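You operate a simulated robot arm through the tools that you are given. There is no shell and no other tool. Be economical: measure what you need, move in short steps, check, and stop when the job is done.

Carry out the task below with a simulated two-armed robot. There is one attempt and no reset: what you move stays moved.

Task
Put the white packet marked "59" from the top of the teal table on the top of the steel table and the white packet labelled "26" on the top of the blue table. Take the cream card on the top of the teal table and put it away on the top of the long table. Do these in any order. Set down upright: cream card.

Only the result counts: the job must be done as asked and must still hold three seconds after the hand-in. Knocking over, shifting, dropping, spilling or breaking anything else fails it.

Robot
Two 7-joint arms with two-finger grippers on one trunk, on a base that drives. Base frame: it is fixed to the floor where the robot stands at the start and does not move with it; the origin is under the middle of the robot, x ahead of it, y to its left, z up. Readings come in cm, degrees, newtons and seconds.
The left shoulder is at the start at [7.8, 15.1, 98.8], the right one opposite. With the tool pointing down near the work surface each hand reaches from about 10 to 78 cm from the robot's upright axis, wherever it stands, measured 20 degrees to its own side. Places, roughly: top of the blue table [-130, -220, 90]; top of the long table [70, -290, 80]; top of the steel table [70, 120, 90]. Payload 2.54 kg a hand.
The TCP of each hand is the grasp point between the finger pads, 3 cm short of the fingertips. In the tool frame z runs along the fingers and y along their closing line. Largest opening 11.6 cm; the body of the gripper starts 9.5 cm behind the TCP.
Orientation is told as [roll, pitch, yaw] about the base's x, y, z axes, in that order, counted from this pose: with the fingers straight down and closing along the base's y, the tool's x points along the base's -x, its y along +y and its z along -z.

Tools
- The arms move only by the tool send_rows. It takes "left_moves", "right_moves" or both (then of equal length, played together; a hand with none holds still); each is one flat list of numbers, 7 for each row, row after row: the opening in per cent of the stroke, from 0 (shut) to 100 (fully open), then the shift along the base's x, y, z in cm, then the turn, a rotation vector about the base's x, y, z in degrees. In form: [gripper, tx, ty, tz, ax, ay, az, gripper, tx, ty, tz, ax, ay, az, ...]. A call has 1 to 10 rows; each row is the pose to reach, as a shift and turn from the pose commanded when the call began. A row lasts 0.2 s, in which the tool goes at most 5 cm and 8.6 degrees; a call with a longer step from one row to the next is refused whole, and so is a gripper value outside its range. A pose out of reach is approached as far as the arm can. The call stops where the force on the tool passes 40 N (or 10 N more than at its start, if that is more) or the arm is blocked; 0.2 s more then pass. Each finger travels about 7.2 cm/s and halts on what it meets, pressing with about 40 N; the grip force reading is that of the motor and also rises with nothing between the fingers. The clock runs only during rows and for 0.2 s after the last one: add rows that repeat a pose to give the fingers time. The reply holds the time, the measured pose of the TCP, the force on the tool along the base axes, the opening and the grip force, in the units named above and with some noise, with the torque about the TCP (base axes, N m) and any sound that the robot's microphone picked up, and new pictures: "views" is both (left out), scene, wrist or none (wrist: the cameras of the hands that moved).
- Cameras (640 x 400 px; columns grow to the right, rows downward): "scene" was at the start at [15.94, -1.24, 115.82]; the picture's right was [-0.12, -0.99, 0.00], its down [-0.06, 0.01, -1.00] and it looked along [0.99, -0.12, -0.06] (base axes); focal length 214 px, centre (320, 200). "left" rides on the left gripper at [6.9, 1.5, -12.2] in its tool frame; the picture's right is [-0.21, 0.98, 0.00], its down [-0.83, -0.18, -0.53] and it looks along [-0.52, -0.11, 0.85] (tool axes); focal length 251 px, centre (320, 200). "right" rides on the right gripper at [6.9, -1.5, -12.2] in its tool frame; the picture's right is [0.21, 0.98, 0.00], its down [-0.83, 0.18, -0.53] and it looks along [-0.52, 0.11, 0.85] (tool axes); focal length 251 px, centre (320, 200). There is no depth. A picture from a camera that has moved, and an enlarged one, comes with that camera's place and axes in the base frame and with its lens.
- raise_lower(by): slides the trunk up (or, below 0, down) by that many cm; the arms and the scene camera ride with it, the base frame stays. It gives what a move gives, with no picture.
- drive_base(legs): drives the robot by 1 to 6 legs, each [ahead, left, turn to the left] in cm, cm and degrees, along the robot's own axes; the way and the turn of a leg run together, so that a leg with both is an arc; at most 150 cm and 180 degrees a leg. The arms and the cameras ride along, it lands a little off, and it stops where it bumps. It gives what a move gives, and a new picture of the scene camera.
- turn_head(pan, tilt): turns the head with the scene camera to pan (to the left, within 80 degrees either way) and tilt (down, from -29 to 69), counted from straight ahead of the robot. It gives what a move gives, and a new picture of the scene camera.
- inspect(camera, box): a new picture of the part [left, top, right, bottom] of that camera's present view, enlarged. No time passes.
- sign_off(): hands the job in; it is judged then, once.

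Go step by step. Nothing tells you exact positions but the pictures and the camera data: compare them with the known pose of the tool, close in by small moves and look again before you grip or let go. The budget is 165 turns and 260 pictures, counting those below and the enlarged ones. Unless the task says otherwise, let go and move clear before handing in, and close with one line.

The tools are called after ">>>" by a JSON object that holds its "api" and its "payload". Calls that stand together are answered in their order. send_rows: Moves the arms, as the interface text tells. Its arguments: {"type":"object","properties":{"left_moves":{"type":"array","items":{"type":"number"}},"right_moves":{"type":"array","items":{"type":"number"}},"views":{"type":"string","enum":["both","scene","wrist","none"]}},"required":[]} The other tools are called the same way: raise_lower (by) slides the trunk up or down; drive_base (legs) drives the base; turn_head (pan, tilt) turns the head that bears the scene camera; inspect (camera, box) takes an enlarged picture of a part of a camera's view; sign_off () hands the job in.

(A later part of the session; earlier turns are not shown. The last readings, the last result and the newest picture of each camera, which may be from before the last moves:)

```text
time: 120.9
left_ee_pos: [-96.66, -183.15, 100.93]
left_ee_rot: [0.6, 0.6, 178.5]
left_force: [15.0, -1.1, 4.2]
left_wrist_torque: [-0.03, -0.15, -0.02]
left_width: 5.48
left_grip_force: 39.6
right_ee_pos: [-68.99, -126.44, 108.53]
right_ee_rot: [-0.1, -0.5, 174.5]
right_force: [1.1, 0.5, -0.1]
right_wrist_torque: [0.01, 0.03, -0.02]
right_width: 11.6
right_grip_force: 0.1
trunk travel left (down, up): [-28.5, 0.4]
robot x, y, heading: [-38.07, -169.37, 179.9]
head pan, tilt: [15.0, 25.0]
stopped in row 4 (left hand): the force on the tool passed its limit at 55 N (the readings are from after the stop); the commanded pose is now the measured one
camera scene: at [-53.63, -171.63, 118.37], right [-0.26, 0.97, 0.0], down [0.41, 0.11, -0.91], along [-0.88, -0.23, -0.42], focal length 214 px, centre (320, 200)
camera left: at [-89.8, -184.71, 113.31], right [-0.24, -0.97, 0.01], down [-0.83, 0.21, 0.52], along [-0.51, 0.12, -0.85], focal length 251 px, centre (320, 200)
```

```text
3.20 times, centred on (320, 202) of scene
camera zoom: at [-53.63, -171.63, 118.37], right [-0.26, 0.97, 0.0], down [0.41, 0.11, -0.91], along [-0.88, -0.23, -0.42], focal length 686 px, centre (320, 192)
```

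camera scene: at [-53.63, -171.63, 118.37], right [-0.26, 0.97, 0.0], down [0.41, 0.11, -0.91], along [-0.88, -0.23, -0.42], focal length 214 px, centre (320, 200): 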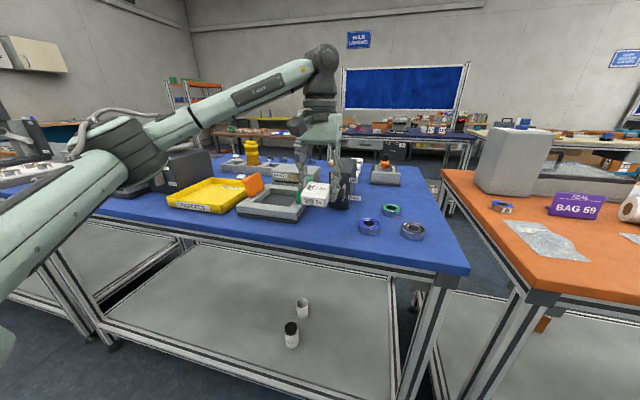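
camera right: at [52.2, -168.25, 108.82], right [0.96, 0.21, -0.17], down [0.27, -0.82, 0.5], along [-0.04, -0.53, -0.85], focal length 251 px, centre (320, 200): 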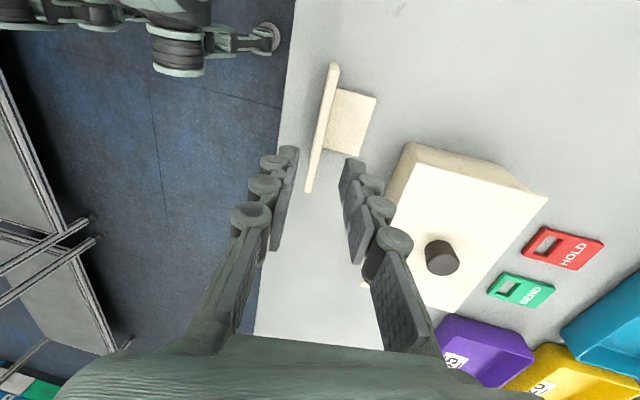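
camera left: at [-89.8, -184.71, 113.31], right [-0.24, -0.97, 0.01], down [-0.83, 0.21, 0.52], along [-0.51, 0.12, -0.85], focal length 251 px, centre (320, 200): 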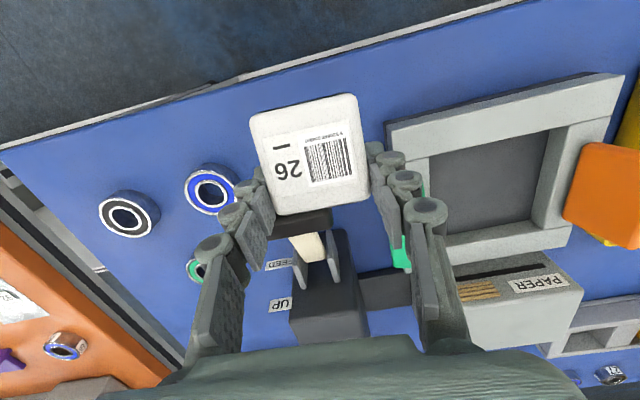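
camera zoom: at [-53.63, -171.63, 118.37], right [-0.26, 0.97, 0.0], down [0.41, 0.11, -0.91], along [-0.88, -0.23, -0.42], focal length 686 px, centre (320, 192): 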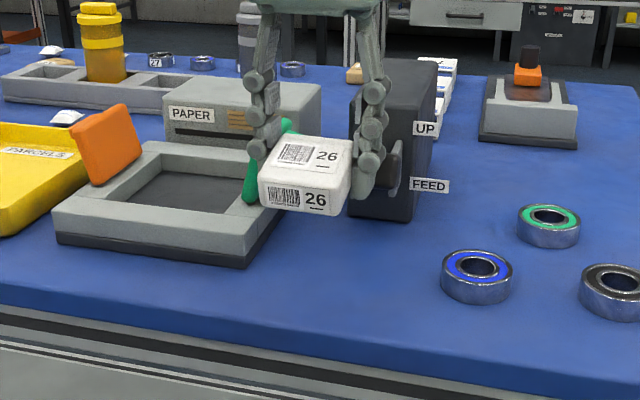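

The packet touched the lever of the dark device. I back straight off toward the robot and check.

>>> {"api": "send_rows", "payload": {"left_moves": [0, 2, 0, 0, 0, 0, 0, 0, 5, 0, 1, 0, 0, 0, 0, 6.5, 0, 5, 0, 0, 0]}}

>>> {"api": "inspect", "payload": {"camera": "scene", "box": [220, 140, 420, 265]}}

>>> {"api": "inspect", "payload": {"camera": "left", "box": [200, 130, 440, 350]}}

```text
time: 121.7
left_ee_pos: [-90.37, -183.12, 105.71]
left_ee_rot: [0.5, 0.6, 178.7]
left_force: [0.4, -0.2, -1.0]
left_wrist_torque: [0.03, 0.03, 0.0]
left_width: 5.48
left_grip_force: 40.1
right_ee_pos: [-69.16, -126.33, 108.48]
right_ee_rot: [-0.2, -0.3, 174.7]
right_force: [0.0, -0.2, 0.3]
right_wrist_torque: [-0.04, 0.0, 0.01]
right_width: 11.61
right_grip_force: 0.0
trunk travel left (down, up): [-28.5, 0.4]
robot x, y, heading: [-38.23, -169.41, 179.9]
head pan, tilt: [15.0, 25.0]
camera scene: at [-53.86, -171.6, 118.35], right [-0.26, 0.97, 0.0], down [0.41, 0.11, -0.91], along [-0.88, -0.23, -0.42], focal length 214 px, centre (320, 200)
camera left: at [-83.57, -184.73, 118.12], right [-0.24, -0.97, 0.01], down [-0.83, 0.21, 0.52], along [-0.51, 0.12, -0.85], focal length 251 px, centre (320, 200)
```

scene: 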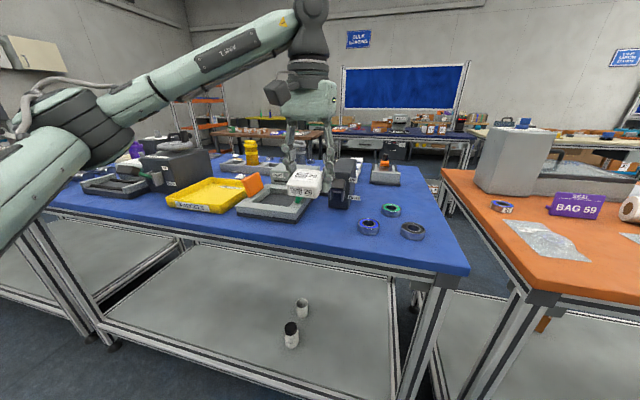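
left: 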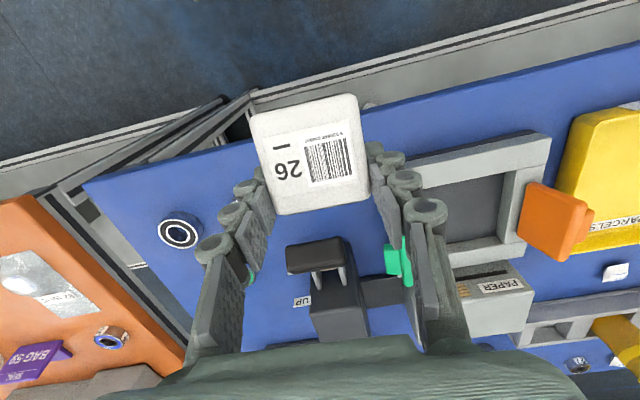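

```text
3.20 times, centred on (320, 202) of scene
camera zoom: at [-53.86, -171.6, 118.35], right [-0.26, 0.97, 0.0], down [0.41, 0.11, -0.91], along [-0.88, -0.23, -0.42], focal length 686 px, centre (320, 192)
```

zoom: 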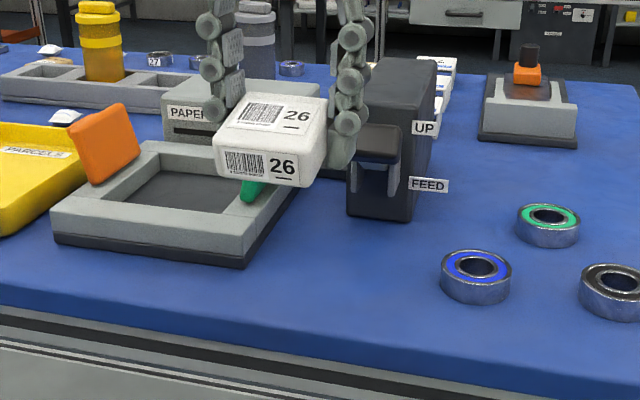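

```text
1.82 times, centred on (320, 240) of left
camera zoom: at [-83.57, -184.73, 118.12], right [-0.24, -0.97, 0.01], down [-0.83, 0.21, 0.52], along [-0.51, 0.12, -0.85], focal length 457 px, centre (320, 127)
```

zoom: 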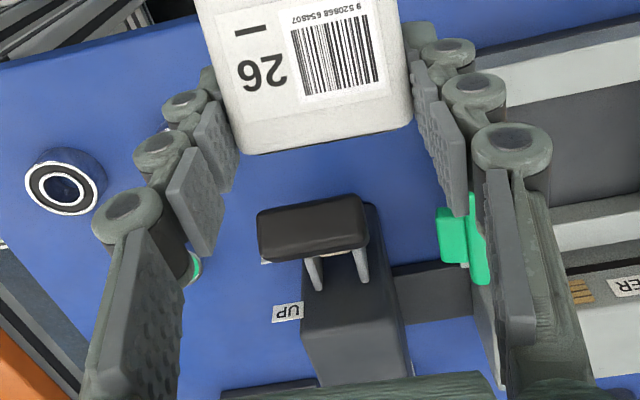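

The lever is back in its place, but this patch is too tight. A roomier spot is behind the rings at about [-123,-167.5]; I reposition the base for it, keeping the packet high.

>>> {"api": "drive_base", "payload": {"legs": [[0, -18, 0], [11, 0, 0]]}}

>>> {"api": "send_rows", "payload": {"left_moves": [0, -4, -1, 0, 0, 0, 0, 0, -8, -1, 0, 0, 0, 0, 0, -12, -1, 0, 0, 0, 0, 0, -16, -1, 0, 0, 0, 0, 0, -19, -1, 0, 0, 0, 0]}}

```text
time: 124.9
left_ee_pos: [-101.35, -165.05, 105.6]
left_ee_rot: [0.6, 0.7, 178.5]
left_force: [-0.1, -1.0, -2.6]
left_wrist_torque: [0.01, -0.02, 0.0]
left_width: 5.45
left_grip_force: 40.4
right_ee_pos: [-80.02, -108.29, 108.38]
right_ee_rot: [-0.1, -0.3, 174.5]
right_force: [0.0, -0.7, -0.2]
right_wrist_torque: [0.02, -0.04, 0.01]
right_width: 11.6
right_grip_force: 0.1
trunk travel left (down, up): [-28.5, 0.4]
robot x, y, heading: [-49.17, -150.91, 179.9]
head pan, tilt: [15.0, 25.0]
camera scene: at [-64.91, -153.49, 118.32], right [-0.26, 0.97, 0.0], down [0.41, 0.11, -0.91], along [-0.88, -0.23, -0.42], focal length 214 px, centre (320, 200)
```

scene: 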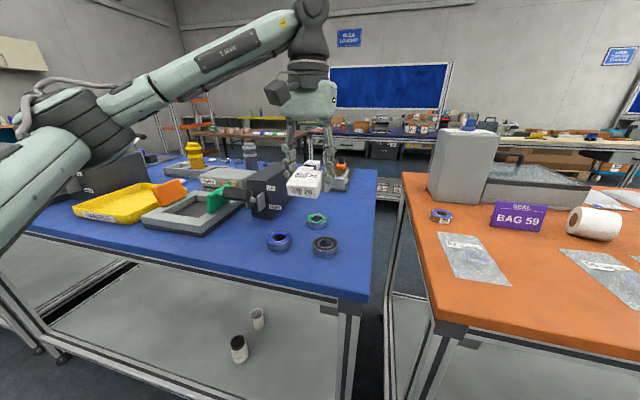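

```text
time: 126.1
left_ee_pos: [-120.35, -165.92, 105.63]
left_ee_rot: [0.7, 0.7, 178.4]
left_force: [0.4, -0.5, -2.3]
left_wrist_torque: [0.0, -0.02, 0.02]
left_width: 5.42
left_grip_force: 40.4
right_ee_pos: [-80.05, -108.16, 108.43]
right_ee_rot: [-0.2, -0.1, 174.4]
right_force: [0.0, 0.7, 0.1]
right_wrist_torque: [-0.03, -0.02, -0.01]
right_width: 11.62
right_grip_force: 0.0
trunk travel left (down, up): [-28.5, 0.4]
robot x, y, heading: [-48.9, -151.28, 179.4]
head pan, tilt: [15.0, 25.0]
camera scene: at [-64.85, -153.42, 118.33], right [-0.26, 0.97, 0.0], down [0.41, 0.11, -0.91], along [-0.88, -0.23, -0.42], focal length 214 px, centre (320, 200)
camera left: at [-113.51, -167.47, 118.01], right [-0.24, -0.97, 0.01], down [-0.83, 0.21, 0.52], along [-0.51, 0.12, -0.85], focal length 251 px, centre (320, 200)
```

scene: 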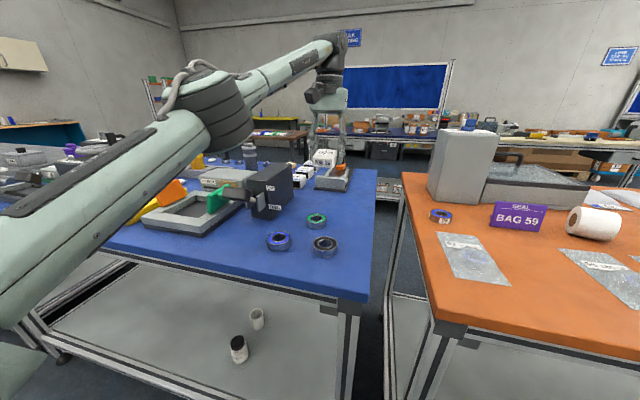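
left: 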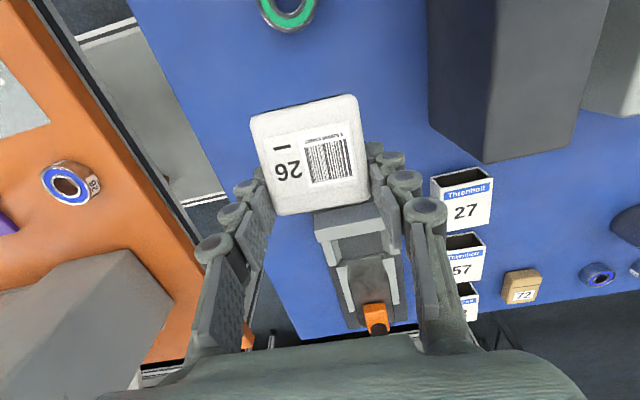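

Reach is fine here and there is room around [-122.3,-166]. Lowering in steps.

>>> {"api": "send_rows", "payload": {"left_moves": [0, -2, 0, -2, 0, 0, 0, 0, -2, 0, -5, 0, 0, 0, 0, -2, 0, -8, 0, 0, 0, 0, -2, 0, -9, 0, 0, 0]}}

>>> {"api": "inspect", "payload": {"camera": "scene", "box": [240, 130, 400, 250]}}

```text
time: 127.1
left_ee_pos: [-122.35, -166.03, 96.7]
left_ee_rot: [0.7, 0.7, 178.6]
left_force: [-0.3, 0.6, -2.1]
left_wrist_torque: [0.02, 0.02, 0.02]
left_width: 5.44
left_grip_force: 40.1
left hand out of reach, approached as far as the arm can: row 1
right_ee_pos: [-80.12, -108.26, 108.43]
right_ee_rot: [-0.2, -0.2, 174.4]
right_force: [-0.3, -0.6, 0.2]
right_wrist_torque: [-0.03, 0.0, 0.02]
right_width: 11.6
right_grip_force: 0.1
trunk travel left (down, up): [-28.5, 0.4]
robot x, y, heading: [-49.18, -150.85, 179.7]
head pan, tilt: [15.0, 25.0]
camera scene: at [-64.82, -153.49, 118.34], right [-0.26, 0.97, 0.0], down [0.41, 0.11, -0.91], along [-0.88, -0.23, -0.42], focal length 214 px, centre (320, 200)
camera left: at [-115.57, -167.62, 108.99], right [-0.24, -0.97, 0.01], down [-0.83, 0.21, 0.52], along [-0.51, 0.12, -0.85], focal length 251 px, centre (320, 200)
```

scene: 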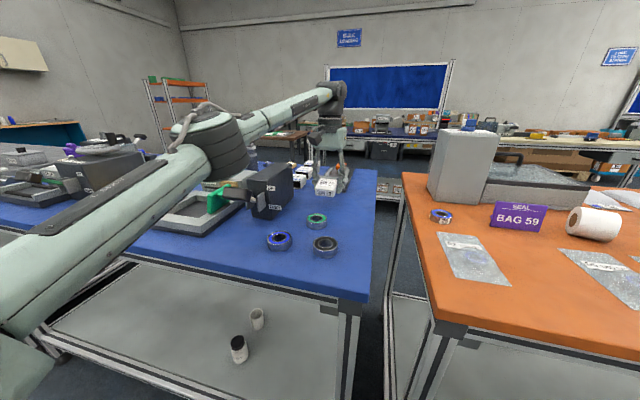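
left: 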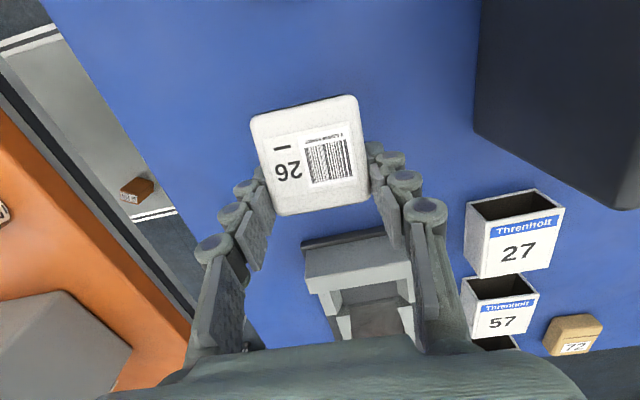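

```text
3.33 times, centred on (320, 190) of scene
camera zoom: at [-64.82, -153.49, 118.34], right [-0.26, 0.97, 0.0], down [0.41, 0.11, -0.91], along [-0.88, -0.23, -0.42], focal length 715 px, centre (320, 233)
```

zoom: 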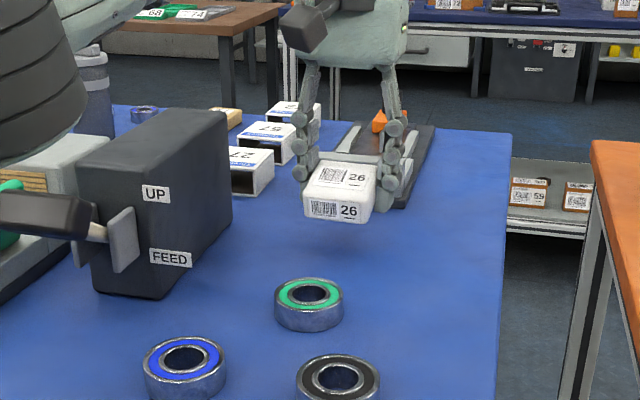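

>>> {"api": "send_rows", "payload": {"left_moves": [0, 0, 0, -0.7, 0, 0, 0, 0, 0, 0, -1.4, 0, 0, 0, 0, 0, 0, -1.4, 0, 0, 0], "views": "none"}}

>>> {"api": "send_rows", "payload": {"left_moves": [0, 0, 0, -0.4, 0, 0, 0, 0, 0, 0, -0.8, 0, 0, 0], "views": "scene"}}

>>> {"api": "inspect", "payload": {"camera": "scene", "box": [270, 150, 370, 220]}}

```text
time: 127.9
left_ee_pos: [-122.3, -166.05, 95.24]
left_ee_rot: [0.7, 0.6, 178.6]
left_force: [0.0, -1.1, -2.0]
left_wrist_torque: [-0.01, 0.01, -0.03]
left_width: 5.43
left_grip_force: 40.5
right_ee_pos: [-80.11, -108.32, 108.52]
right_ee_rot: [0.0, -0.2, 174.5]
right_force: [-0.9, -0.4, -0.9]
right_wrist_torque: [0.02, -0.03, 0.0]
right_width: 11.62
right_grip_force: 0.1
trunk travel left (down, up): [-28.5, 0.4]
robot x, y, heading: [-49.37, -151.17, 179.7]
head pan, tilt: [15.0, 25.0]
```

```text
time: 128.5
left_ee_pos: [-122.3, -166.02, 94.38]
left_ee_rot: [0.6, 0.7, 178.6]
left_force: [0.3, 1.0, -1.5]
left_wrist_torque: [-0.02, 0.03, 0.01]
left_width: 5.45
left_grip_force: 40.0
right_ee_pos: [-80.11, -108.24, 108.43]
right_ee_rot: [-0.1, -0.2, 174.5]
right_force: [0.2, -0.4, 0.0]
right_wrist_torque: [0.01, 0.02, 0.01]
right_width: 11.61
right_grip_force: 0.0
trunk travel left (down, up): [-28.5, 0.4]
robot x, y, heading: [-49.03, -150.69, 179.7]
head pan, tilt: [15.0, 25.0]
camera scene: at [-64.83, -153.5, 118.34], right [-0.26, 0.97, 0.0], down [0.41, 0.11, -0.91], along [-0.88, -0.23, -0.42], focal length 214 px, centre (320, 200)
```

scene: 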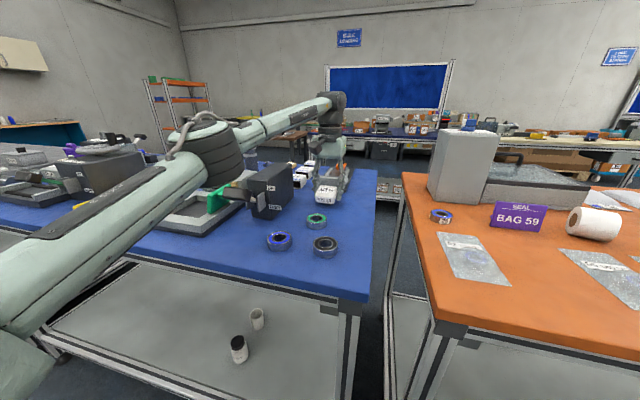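

```text
5.71 times, centred on (320, 185) of scene
camera zoom: at [-64.83, -153.5, 118.34], right [-0.26, 0.97, 0.0], down [0.41, 0.11, -0.91], along [-0.88, -0.23, -0.42], focal length 1226 px, centre (320, 286)
```

zoom: 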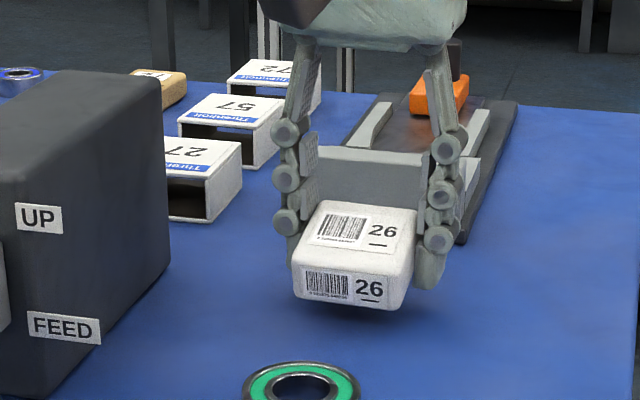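

>>> {"api": "send_rows", "payload": {"left_moves": [0, 0, 0, -0.4, 0, 0, 0, 0, 0, 0, -0.8, 0, 0, 0], "views": "none"}}

>>> {"api": "send_rows", "payload": {"left_moves": [0, 0, 0, -0.4, 0, 0, 0, 0, 0, 0, -0.6, 0, 0, 0], "views": "none"}}

>>> {"api": "inspect", "payload": {"camera": "scene", "box": [270, 150, 370, 220]}}

```text
time: 129.1
left_ee_pos: [-122.36, -166.03, 93.82]
left_ee_rot: [0.6, 0.6, 178.6]
left_force: [0.2, 0.6, -2.5]
left_wrist_torque: [0.01, 0.01, 0.03]
left_width: 5.44
left_grip_force: 40.4
right_ee_pos: [-80.11, -108.31, 108.39]
right_ee_rot: [-0.1, -0.2, 174.5]
right_force: [-0.2, 0.5, 0.0]
right_wrist_torque: [0.01, 0.01, 0.03]
right_width: 11.58
right_grip_force: 0.1
trunk travel left (down, up): [-28.5, 0.4]
robot x, y, heading: [-49.68, -151.07, 179.6]
head pan, tilt: [15.0, 25.0]
```

```text
time: 129.7
left_ee_pos: [-122.3, -166.15, 93.05]
left_ee_rot: [0.6, 0.7, 178.5]
left_force: [-0.1, 0.7, -0.7]
left_wrist_torque: [0.06, -0.01, -0.01]
left_width: 5.46
left_grip_force: 39.6
right_ee_pos: [-80.09, -108.25, 108.47]
right_ee_rot: [0.0, -0.1, 174.6]
right_force: [0.4, -0.3, 0.9]
right_wrist_torque: [-0.01, -0.02, 0.0]
right_width: 11.61
right_grip_force: 0.0
trunk travel left (down, up): [-28.5, 0.4]
robot x, y, heading: [-49.53, -151.1, 179.9]
head pan, tilt: [15.0, 25.0]
```

```text
5.71 times, centred on (320, 185) of scene
camera zoom: at [-64.81, -153.5, 118.35], right [-0.26, 0.97, 0.0], down [0.41, 0.11, -0.91], along [-0.88, -0.23, -0.42], focal length 1226 px, centre (320, 286)
```

zoom: 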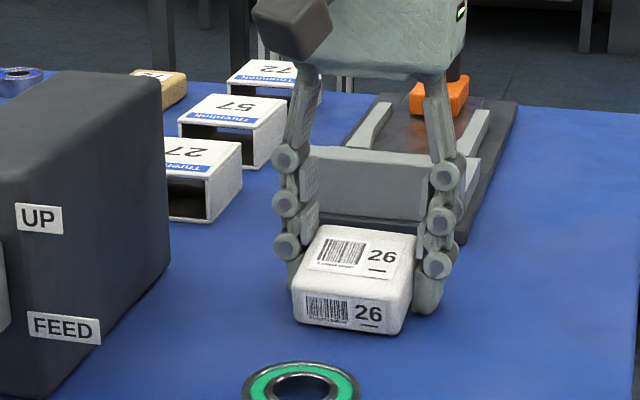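

>>> {"api": "send_rows", "payload": {"left_moves": [0, 0, 0, -0.3, 0, 0, 0, 0, 0, 0, -0.5, 0, 0, 0], "views": "none"}}

>>> {"api": "inspect", "payload": {"camera": "scene", "box": [270, 150, 370, 220]}}

```text
time: 130.3
left_ee_pos: [-122.29, -166.03, 92.96]
left_ee_rot: [0.5, 0.3, 178.7]
left_force: [-5.2, -2.1, 21.4]
left_wrist_torque: [0.59, -0.75, 0.08]
left_width: 5.46
left_grip_force: 40.3
right_ee_pos: [-79.98, -108.25, 108.47]
right_ee_rot: [-0.1, -0.5, 174.5]
right_force: [-0.1, -0.2, -0.1]
right_wrist_torque: [0.0, -0.01, 0.0]
right_width: 11.6
right_grip_force: 0.1
trunk travel left (down, up): [-28.5, 0.4]
robot x, y, heading: [-49.22, -150.43, 179.6]
head pan, tilt: [15.0, 25.0]
```

```text
5.71 times, centred on (320, 185) of scene
camera zoom: at [-64.65, -153.47, 118.41], right [-0.26, 0.97, 0.0], down [0.41, 0.11, -0.91], along [-0.88, -0.23, -0.42], focal length 1226 px, centre (320, 286)
```

zoom: 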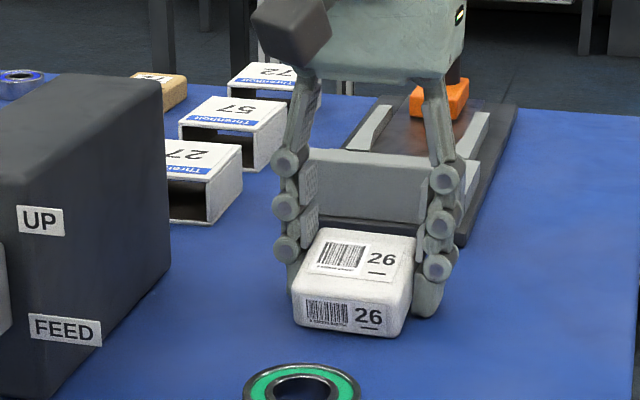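

Contact. Open and rise.

>>> {"api": "send_rows", "payload": {"left_moves": [52, 0, 0, 0, 0, 0, 0, 62, 0, 0, 0, 0, 0, 0, 72, 0, 0, 0, 0, 0, 0, 75, 0, 0, 0, 0, 0, 0, 75, 0, 0, 3, 0, 0, 0, 75, 0, 0, 7, 0, 0, 0, 75, 1, 0, 11, 0, 0, 0, 75, 4, 0, 13, 0, 0, 0]}}

>>> {"api": "inspect", "payload": {"camera": "scene", "box": [230, 150, 370, 260]}}

```text
time: 132.1
left_ee_pos: [-118.16, -166.17, 105.67]
left_ee_rot: [0.6, 0.7, 178.6]
left_force: [-0.4, 0.3, 0.3]
left_wrist_torque: [0.02, 0.03, 0.02]
left_width: 8.69
left_grip_force: 0.0
right_ee_pos: [-79.98, -108.25, 108.52]
right_ee_rot: [-0.2, -0.3, 174.4]
right_force: [0.4, -0.4, 0.0]
right_wrist_torque: [0.01, 0.0, -0.01]
right_width: 11.6
right_grip_force: 0.1
trunk travel left (down, up): [-28.5, 0.4]
robot x, y, heading: [-49.15, -151.15, 179.8]
head pan, tilt: [15.0, 25.0]
camera scene: at [-64.76, -153.55, 118.35], right [-0.26, 0.97, 0.0], down [0.41, 0.11, -0.91], along [-0.88, -0.23, -0.42], focal length 214 px, centre (320, 200)
camera left: at [-111.46, -167.72, 117.99], right [-0.24, -0.97, 0.01], down [-0.83, 0.21, 0.52], along [-0.51, 0.12, -0.85], focal length 251 px, centre (320, 200)
```

scene: 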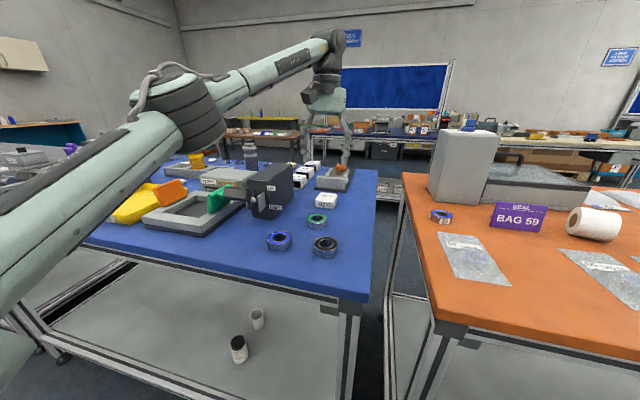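
left: 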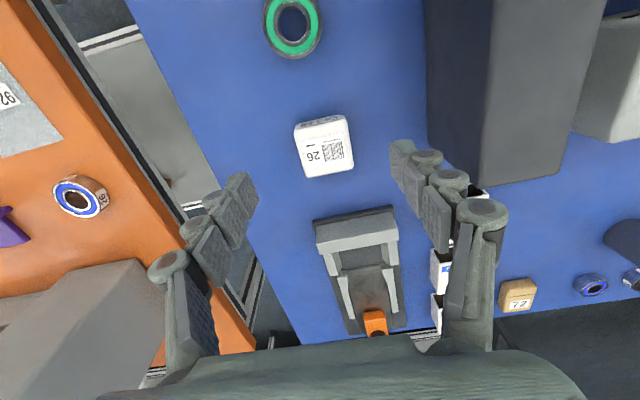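

```text
3.64 times, centred on (300, 205) of scene
camera zoom: at [-64.76, -153.55, 118.35], right [-0.26, 0.97, 0.0], down [0.41, 0.11, -0.91], along [-0.88, -0.23, -0.42], focal length 780 px, centre (393, 182)
```

zoom: 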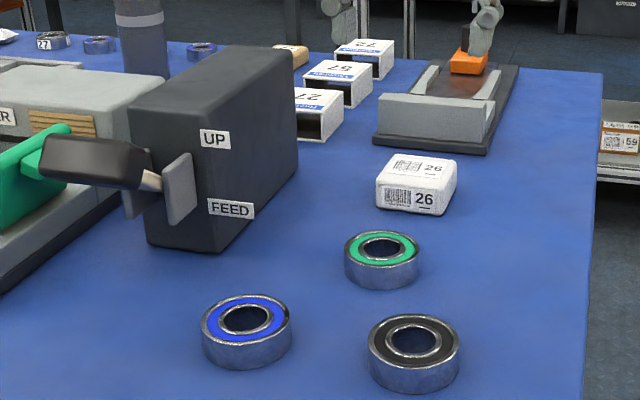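

Packet 26 rests flat on the blue table. I retract, back off and turn around to drive left around the steel table.

>>> {"api": "send_rows", "payload": {"left_moves": [75, 4, 0, 2, 0, 0, 0, 75, 8, 0, 4, 0, 0, 0, 75, 12, 0, 6, 0, 0, 0, 75, 16, 0, 8, 0, 0, 0, 75, 20, 0, 10, 0, 0, 0, 75, 24, 0, 10, 0, 0, 0, 75, 28, 0, 10, 0, 0, 0, 75, 32, 0, 10, 0, 0, 0], "views": "none"}}

>>> {"api": "drive_base", "payload": {"legs": [[-28, 0, 0], [0, 0, -90], [0, 0, -90]]}}

>>> {"api": "turn_head", "payload": {"pan": 75, "tilt": 15}}

```text
time: 133.9
left_ee_pos: [-86.15, -166.07, 115.66]
left_ee_rot: [0.6, 0.8, 178.7]
left_force: [0.1, 0.3, 1.3]
left_wrist_torque: [0.01, 0.02, 0.02]
left_width: 8.7
left_grip_force: 0.2
right_ee_pos: [-80.07, -108.21, 108.47]
right_ee_rot: [-0.2, -0.4, 174.5]
right_force: [-0.1, -0.1, 0.3]
right_wrist_torque: [0.01, 0.01, -0.01]
right_width: 11.61
right_grip_force: 0.0
trunk travel left (down, up): [-28.5, 0.4]
robot x, y, heading: [-49.26, -150.9, 179.8]
head pan, tilt: [15.0, 25.0]
```

```text
time: 143.7
left_ee_pos: [16.01, -135.69, 115.61]
left_ee_rot: [0.5, 0.7, -1.1]
left_force: [-0.4, 0.6, -0.8]
left_wrist_torque: [-0.04, 0.05, 0.03]
left_width: 8.71
left_grip_force: 0.1
right_ee_pos: [10.14, -193.59, 108.39]
right_ee_rot: [-0.1, -0.3, -5.0]
right_force: [0.3, 0.1, -0.4]
right_wrist_torque: [-0.03, 0.0, -0.02]
right_width: 11.57
right_grip_force: 0.0
trunk travel left (down, up): [-28.5, 0.4]
robot x, y, heading: [-21.23, -151.24, 0.2]
head pan, tilt: [15.0, 25.0]
camera scene: at [-5.4, -148.76, 118.34], right [0.26, -0.96, 0.0], down [-0.41, -0.11, -0.91], along [0.87, 0.24, -0.42], focal length 214 px, centre (320, 200)
```

scene: 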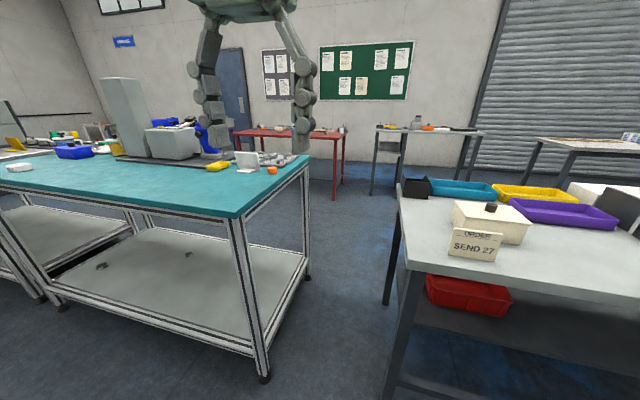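

```text
time: 145.0
left_ee_pos: [15.81, -135.7, 115.5]
left_ee_rot: [0.6, 0.8, -1.0]
left_force: [0.3, -0.1, -0.2]
left_wrist_torque: [-0.01, -0.03, 0.01]
left_width: 8.7
left_grip_force: 0.1
right_ee_pos: [10.14, -193.47, 108.49]
right_ee_rot: [-0.1, -0.2, -5.0]
right_force: [0.0, 0.9, -0.4]
right_wrist_torque: [0.0, 0.03, 0.02]
right_width: 11.57
right_grip_force: 0.1
trunk travel left (down, up): [-28.5, 0.4]
robot x, y, heading: [-21.33, -151.06, 0.5]
head pan, tilt: [75.0, 15.0]
camera scene: at [-11.9, -142.15, 119.96], right [0.97, -0.26, 0.0], down [-0.07, -0.25, -0.97], along [0.25, 0.93, -0.26], focal length 214 px, centre (320, 200)
```

scene: 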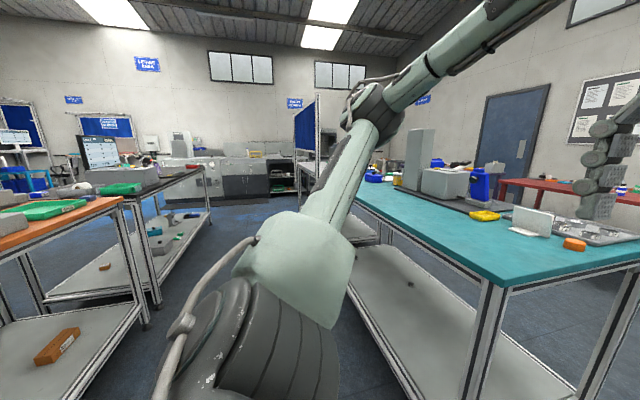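

The aisle to the left is clear. I drive along it.

>>> {"api": "drive_base", "payload": {"legs": [[0, 150, 0], [0, 150, 0], [0, 60, 0]]}}

>>> {"api": "turn_head", "payload": {"pan": 20, "tilt": 15}}

```text
time: 179.4
left_ee_pos: [13.26, 223.48, 115.57]
left_ee_rot: [0.6, 0.6, -0.6]
left_force: [-0.2, 0.1, 0.2]
left_wrist_torque: [0.02, 0.01, 0.01]
left_width: 8.71
left_grip_force: 0.1
right_ee_pos: [7.8, 165.6, 108.48]
right_ee_rot: [0.0, -0.3, -4.6]
right_force: [-0.3, -0.5, 1.0]
right_wrist_torque: [0.0, -0.03, -0.02]
right_width: 11.6
right_grip_force: 0.0
trunk travel left (down, up): [-28.5, 0.4]
robot x, y, heading: [-23.42, 207.97, 0.6]
head pan, tilt: [75.0, 15.0]
camera scene: at [-14.46, 216.86, 119.96], right [0.97, -0.25, 0.0], down [-0.06, -0.25, -0.97], along [0.24, 0.94, -0.26], focal length 214 px, centre (320, 200)
```

scene: 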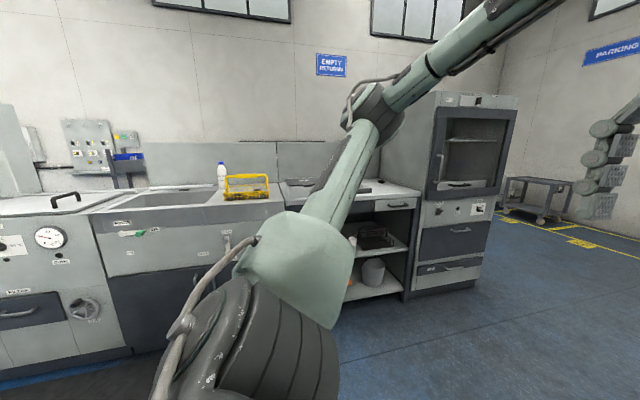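

```text
time: 180.7
left_ee_pos: [13.31, 223.39, 115.47]
left_ee_rot: [0.5, 0.7, -0.6]
left_force: [0.5, -0.3, 0.3]
left_wrist_torque: [-0.02, -0.03, 0.03]
left_width: 8.71
left_grip_force: 0.1
right_ee_pos: [7.99, 165.71, 108.48]
right_ee_rot: [-0.1, -0.3, -4.7]
right_force: [0.1, 1.0, -0.9]
right_wrist_torque: [0.02, 0.01, 0.02]
right_width: 11.59
right_grip_force: 0.0
trunk travel left (down, up): [-28.5, 0.4]
robot x, y, heading: [-23.59, 208.27, 0.6]
head pan, tilt: [20.0, 15.0]
camera scene: at [-8.04, 211.1, 119.97], right [0.35, -0.94, 0.0], down [-0.24, -0.09, -0.97], along [0.9, 0.34, -0.26], focal length 214 px, centre (320, 200)
```

scene: 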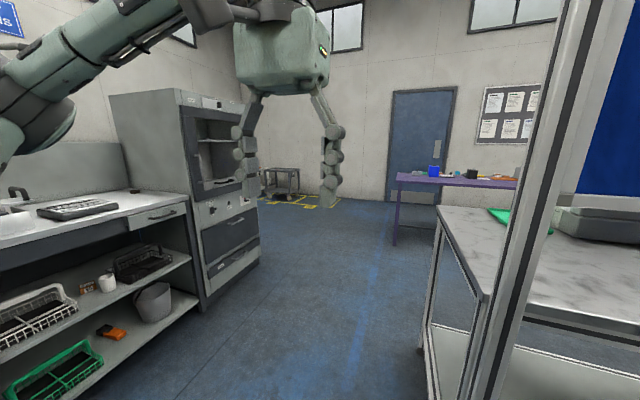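

The passage between the cabinet (y≈335) and steel table (y≈195) is wide. I drive through its middle.

>>> {"api": "drive_base", "payload": {"legs": [[0, 54, 0], [97, 0, 0], [96, 0, 0]]}}

>>> {"api": "turn_head", "payload": {"pan": -75, "tilt": 15}}

```text
time: 195.6
left_ee_pos: [205.11, 282.2, 115.5]
left_ee_rot: [0.6, 0.7, 0.4]
left_force: [0.0, -0.4, -0.4]
left_wrist_torque: [0.0, -0.01, 0.04]
left_width: 8.7
left_grip_force: 0.1
right_ee_pos: [200.69, 224.14, 108.39]
right_ee_rot: [-0.1, -0.1, -3.7]
right_force: [-0.1, 0.1, -0.5]
right_wrist_torque: [-0.02, -0.02, 0.0]
right_width: 11.63
right_grip_force: 0.0
trunk travel left (down, up): [-28.5, 0.4]
robot x, y, heading: [168.55, 266.05, 1.6]
head pan, tilt: [20.0, 15.0]
camera scene: at [183.92, 269.54, 119.96], right [0.37, -0.93, 0.0], down [-0.24, -0.1, -0.97], along [0.9, 0.35, -0.26], focal length 214 px, centre (320, 200)
```

scene: 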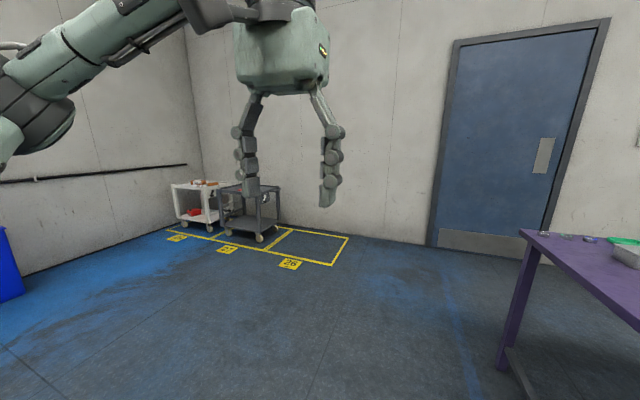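

```text
time: 197.3
left_ee_pos: [204.95, 282.12, 115.6]
left_ee_rot: [0.6, 0.6, 0.3]
left_force: [-0.5, 0.1, 0.6]
left_wrist_torque: [-0.03, -0.01, 0.03]
left_width: 8.73
left_grip_force: 0.1
right_ee_pos: [200.5, 224.28, 108.33]
right_ee_rot: [-0.2, -0.4, -3.7]
right_force: [0.0, -0.6, -1.6]
right_wrist_torque: [-0.03, 0.01, -0.02]
right_width: 11.61
right_grip_force: 0.1
trunk travel left (down, up): [-28.5, 0.4]
robot x, y, heading: [168.44, 266.47, 1.4]
head pan, tilt: [-75.0, 15.0]
camera scene: at [177.88, 257.15, 119.97], right [-0.96, -0.29, 0.0], down [-0.07, 0.25, -0.97], along [0.28, -0.93, -0.26], focal length 214 px, centre (320, 200)
```

scene: 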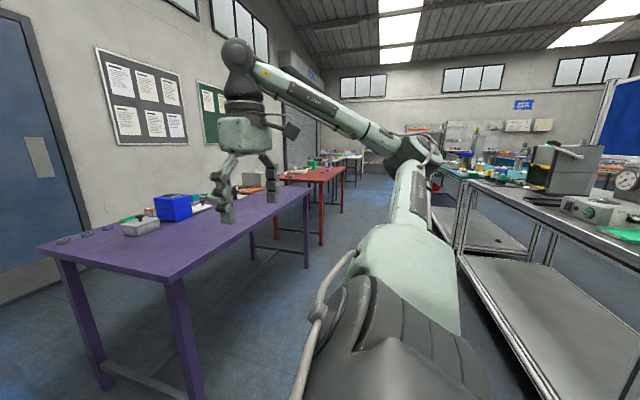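

The aisle behind the tables is clear (purple/red tables start at x≈247). I turn to face the tables and move to behind packet 59.

>>> {"api": "drive_base", "payload": {"legs": [[0, 0, 90], [0, 0, 88.5], [0, 145, 0], [0, 145, 0]]}}

>>> {"api": "turn_head", "payload": {"pan": 0, "tilt": 25}}

```text
time: 232.9
left_ee_pos: [128.19, -38.44, 115.63]
left_ee_rot: [0.6, 0.7, 178.4]
left_force: [0.2, 0.4, 0.8]
left_wrist_torque: [0.0, -0.02, 0.02]
left_width: 8.68
left_grip_force: 0.1
right_ee_pos: [134.35, 19.25, 108.46]
right_ee_rot: [-0.1, -0.3, 174.5]
right_force: [0.6, -0.2, 0.4]
right_wrist_torque: [-0.03, 0.01, 0.01]
right_width: 11.61
right_grip_force: 0.0
trunk travel left (down, up): [-28.5, 0.4]
robot x, y, heading: [165.5, -23.59, 179.9]
head pan, tilt: [-75.0, 15.0]
camera scene: at [156.21, -14.61, 119.97], right [0.97, 0.26, 0.0], down [0.07, -0.25, -0.97], along [-0.25, 0.93, -0.26], focal length 214 px, centre (320, 200)
```

scene: 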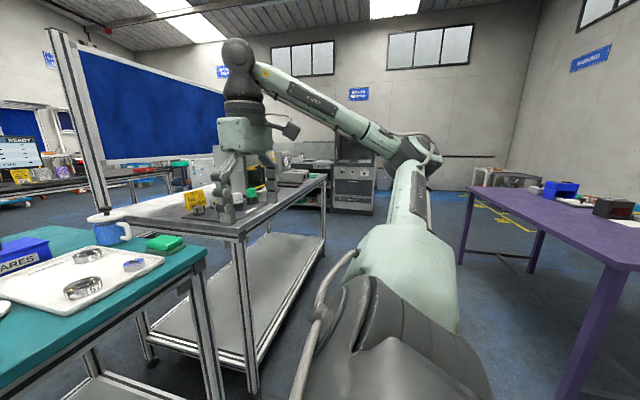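

```text
time: 234.3
left_ee_pos: [128.22, -38.39, 115.58]
left_ee_rot: [0.5, 0.8, 178.6]
left_force: [-0.5, -0.8, -0.2]
left_wrist_torque: [0.01, -0.02, 0.02]
left_width: 8.7
left_grip_force: 0.0
right_ee_pos: [134.41, 19.14, 108.52]
right_ee_rot: [-0.1, -0.2, 174.5]
right_force: [0.7, 0.3, 0.0]
right_wrist_torque: [0.0, -0.02, 0.0]
right_width: 11.61
right_grip_force: 0.0
trunk travel left (down, up): [-28.5, 0.4]
robot x, y, heading: [165.35, -23.42, 179.8]
head pan, tilt: [0.0, 25.0]
camera scene: at [149.38, -23.59, 118.34], right [0.0, 1.0, 0.0], down [0.42, 0.0, -0.91], along [-0.91, 0.0, -0.42], focal length 214 px, centre (320, 200)
```

scene: 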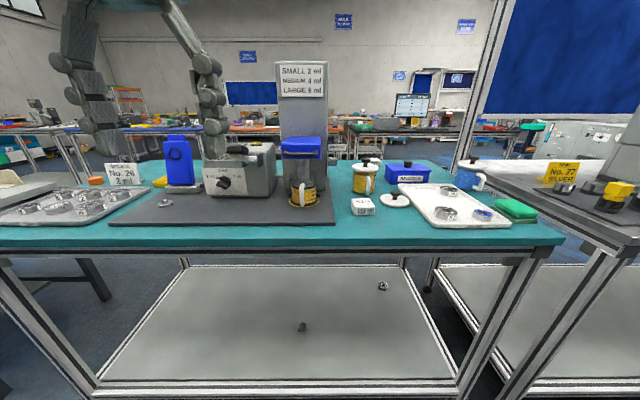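

Packet 59 is clearly visible at about [96,-12]. I approach and bring the right hand above it.

>>> {"api": "drive_base", "payload": {"legs": [[10, 7, 0]]}}

>>> {"api": "send_rows", "payload": {"right_moves": [100, -2.5, -3, 0, 0, 0, 0, 100, -5, -6, 0, 0, 0, 0, 100, -7.5, -9, 0, 0, 0, 0, 100, -10, -12, 0, 0, 0, 0, 100, -12.5, -15, 0, 0, 0, 0, 100, -15, -18, 0, 0, 0, 0, 100, -17.5, -21, 0, 0, 0, 0]}}

```text
time: 235.7
left_ee_pos: [118.04, -45.51, 115.5]
left_ee_rot: [0.4, 0.7, 178.5]
left_force: [0.6, -0.4, 0.2]
left_wrist_torque: [0.04, -0.05, -0.01]
left_width: 8.7
left_grip_force: 0.2
right_ee_pos: [124.14, 12.19, 108.45]
right_ee_rot: [-0.2, -0.3, 174.5]
right_force: [-0.3, -0.5, -0.5]
right_wrist_torque: [0.02, -0.03, -0.02]
right_width: 11.61
right_grip_force: 0.2
trunk travel left (down, up): [-28.5, 0.4]
robot x, y, heading: [155.14, -30.66, 179.8]
head pan, tilt: [0.0, 25.0]
camera scene: at [139.25, -30.58, 118.33], right [0.0, 1.0, 0.0], down [0.42, 0.0, -0.91], along [-0.91, 0.0, -0.42], focal length 214 px, centre (320, 200)
```

scene: 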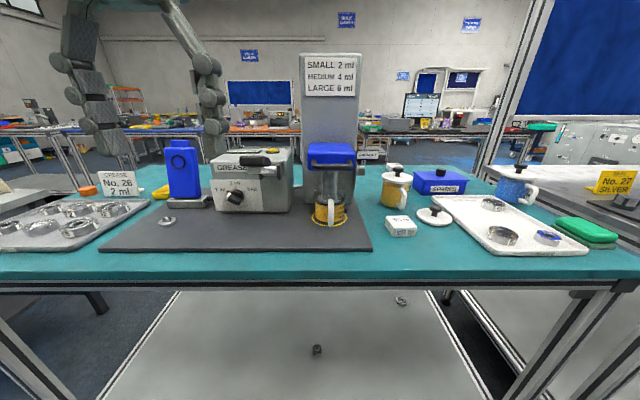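

```text
time: 237.3
left_ee_pos: [118.07, -45.5, 115.47]
left_ee_rot: [0.5, 0.6, 178.5]
left_force: [0.2, -0.9, -0.5]
left_wrist_torque: [0.06, -0.03, -0.02]
left_width: 8.71
left_grip_force: 0.0
right_ee_pos: [106.65, -8.68, 108.5]
right_ee_rot: [-0.2, -0.2, 174.7]
right_force: [-0.5, 0.6, 0.5]
right_wrist_torque: [0.01, -0.05, 0.03]
right_width: 11.58
right_grip_force: 0.2
trunk travel left (down, up): [-28.5, 0.4]
robot x, y, heading: [155.37, -30.25, 180.1]
head pan, tilt: [0.0, 25.0]
camera scene: at [139.25, -30.61, 118.33], right [0.0, 1.0, 0.0], down [0.42, 0.0, -0.91], along [-0.91, 0.0, -0.42], focal length 214 px, centre (320, 200)
camera right: at [113.71, -7.88, 120.68], right [0.12, -0.99, 0.0], down [-0.84, -0.1, 0.54], along [-0.53, -0.06, -0.84], focal length 251 px, centre (320, 200)
```

scene: 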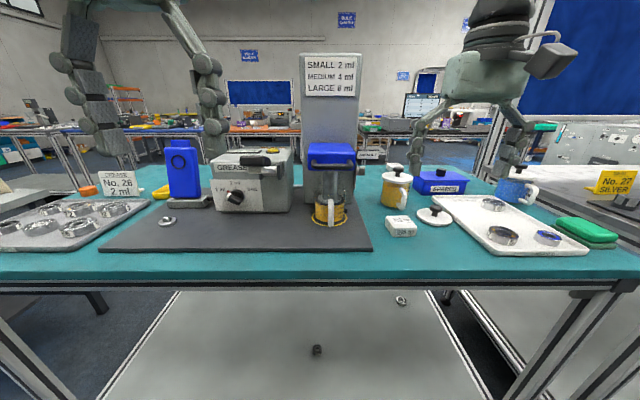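
right: 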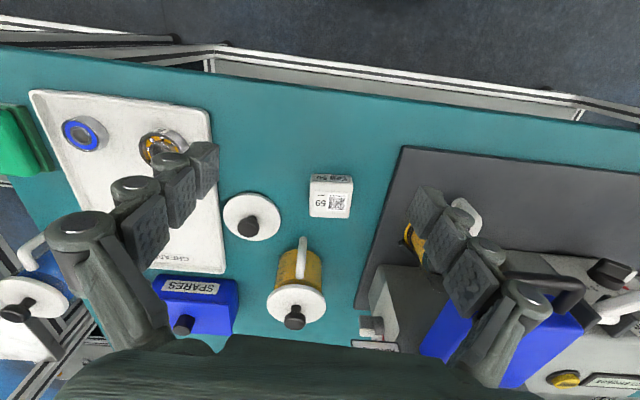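

Packet 59 centre is at about [96.8,-11.2]. I go above it with fingers narrowed to clear its neighbours.

>>> {"api": "send_rows", "payload": {"right_moves": [90, -3, -0.8, 0, 0, 0, 2, 80, -6, -1.6, -2, 0, 0, 4, 75, -9, -2.4, -4.5, 0, 0, 6, 75, -9.85, -2.5, -7.5, 0, 0, 6, 75, -9.85, -2.5, -7.5, 0, 0, 6]}}

```text
time: 238.5
left_ee_pos: [118.17, -45.5, 115.61]
left_ee_rot: [0.5, 0.8, 178.5]
left_force: [0.6, 0.0, 0.0]
left_wrist_torque: [0.03, 0.0, 0.03]
left_width: 8.7
left_grip_force: 0.0
right_ee_pos: [96.92, -11.29, 100.81]
right_ee_rot: [0.0, -0.3, -179.5]
right_force: [-0.1, 0.2, 0.4]
right_wrist_torque: [-0.04, 0.04, 0.04]
right_width: 8.7
right_grip_force: 0.1
trunk travel left (down, up): [-28.5, 0.4]
robot x, y, heading: [155.12, -30.48, 179.9]
head pan, tilt: [0.0, 25.0]
camera scene: at [139.31, -30.55, 118.34], right [0.0, 1.0, 0.0], down [0.42, 0.0, -0.91], along [-0.91, 0.0, -0.42], focal length 214 px, centre (320, 200)
camera right: at [103.86, -9.65, 113.06], right [0.22, -0.97, 0.0], down [-0.82, -0.19, 0.54], along [-0.52, -0.12, -0.84], focal length 251 px, centre (320, 200)
```

scene: 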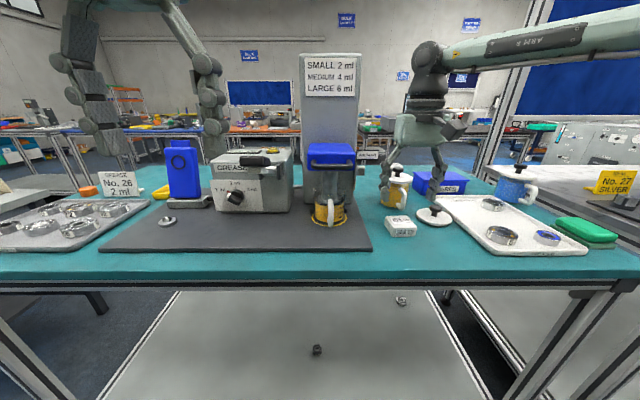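
right: 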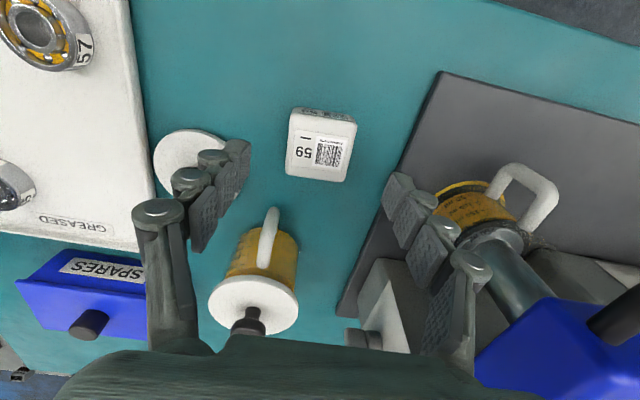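

Alignment is good. Down and grip.

>>> {"api": "send_rows", "payload": {"right_moves": [75, 0, 0, -2.5, 0, 0, 0, 75, 0, 0, -5, 0, 0, 0, 75, 0, 0, -6.8, 0, 0, 0, 60, 0, 0, -6.8, 0, 0, 0, 40, 0, 0, -6.8, 0, 0, 0, 20, 0, 0, -6.8, 0, 0, 0, 0, 0, 0, -6.8, 0, 0, 0, 0, 0, 0, -6.8, 0, 0, 0], "views": "wrist"}}

```text
time: 240.3
left_ee_pos: [118.2, -45.44, 115.65]
left_ee_rot: [0.6, 0.7, 178.7]
left_force: [-0.3, 0.0, -0.1]
left_wrist_torque: [-0.01, -0.01, -0.01]
left_width: 8.69
left_grip_force: 0.0
right_ee_pos: [97.0, -11.18, 94.09]
right_ee_rot: [-0.1, -0.2, -179.5]
right_force: [1.2, -0.1, 0.8]
right_wrist_torque: [-0.08, 0.0, 0.07]
right_width: 5.61
right_grip_force: 40.5
trunk travel left (down, up): [-28.5, 0.4]
robot x, y, heading: [155.25, -30.75, 179.7]
head pan, tilt: [0.0, 25.0]
camera right: at [103.91, -9.65, 106.32], right [0.22, -0.97, 0.0], down [-0.82, -0.19, 0.54], along [-0.52, -0.12, -0.84], focal length 251 px, centre (320, 200)
```

right: 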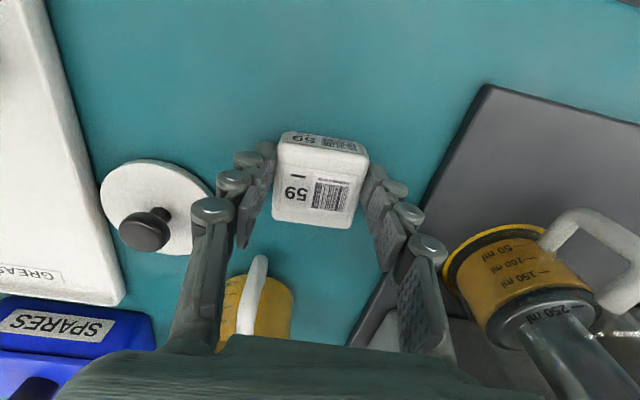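

Gripped. Lift, retract and drive right toward the back of the steel table.

>>> {"api": "send_rows", "payload": {"right_moves": [0, 0, 0, 3, 0, 0, 0, 0, 0, 0, 7, 0, 0, 0, 0, 2, 0, 11, 0, 0, 0, 0, 6, 0, 14, 0, 0, 0, 0, 10, 0, 15, 0, 0, 0, 0, 14, 0, 16, 0, 0, 0, 0, 18, 0, 16, 0, 0, 0, 0, 22, 0, 16, 0, 0, 0], "views": "wrist"}}

>>> {"api": "drive_base", "payload": {"legs": [[-8, 0, 0], [0, -100, 0]]}}

```text
time: 242.1
left_ee_pos: [118.13, -45.37, 115.65]
left_ee_rot: [0.6, 0.6, 178.6]
left_force: [-1.1, 0.1, 0.7]
left_wrist_torque: [0.04, 0.03, 0.0]
left_width: 8.68
left_grip_force: 0.0
right_ee_pos: [119.0, -11.21, 110.04]
right_ee_rot: [-0.1, -0.4, -179.5]
right_force: [0.5, 0.3, -1.5]
right_wrist_torque: [-0.02, -0.01, 0.01]
right_width: 5.54
right_grip_force: 40.2
trunk travel left (down, up): [-28.5, 0.4]
robot x, y, heading: [154.95, -30.65, 179.9]
head pan, tilt: [0.0, 25.0]
camera right: at [125.97, -9.51, 122.31], right [0.22, -0.97, 0.0], down [-0.82, -0.19, 0.54], along [-0.53, -0.12, -0.84], focal length 251 px, centre (320, 200)
```

right: 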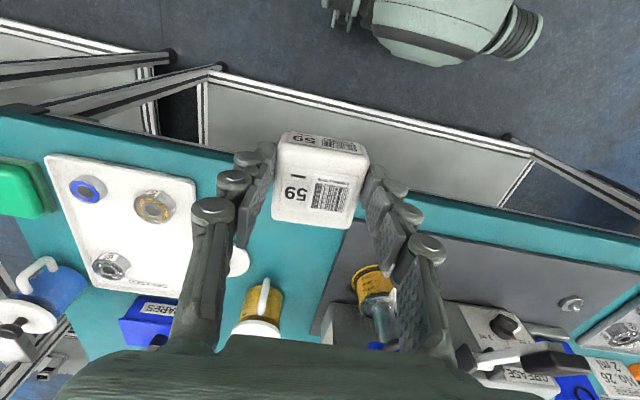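

```text
time: 252.7
left_ee_pos: [126.37, 54.26, 115.56]
left_ee_rot: [0.6, 0.7, 178.6]
left_force: [0.3, -0.3, 0.3]
left_wrist_torque: [0.01, -0.01, 0.0]
left_width: 8.7
left_grip_force: 0.1
right_ee_pos: [127.26, 88.54, 109.98]
right_ee_rot: [-0.1, -0.2, -179.5]
right_force: [-0.2, 1.1, -0.6]
right_wrist_torque: [-0.01, 0.02, 0.04]
right_width: 5.52
right_grip_force: 40.3
trunk travel left (down, up): [-28.5, 0.4]
robot x, y, heading: [163.6, 69.12, 179.7]
head pan, tilt: [0.0, 25.0]
camera scene: at [147.64, 69.12, 118.34], right [0.0, 1.0, 0.0], down [0.42, 0.0, -0.91], along [-0.91, 0.0, -0.42], focal length 214 px, centre (320, 200)
```

scene: 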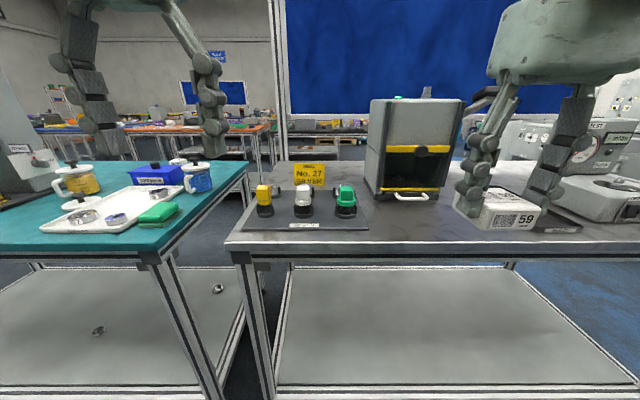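

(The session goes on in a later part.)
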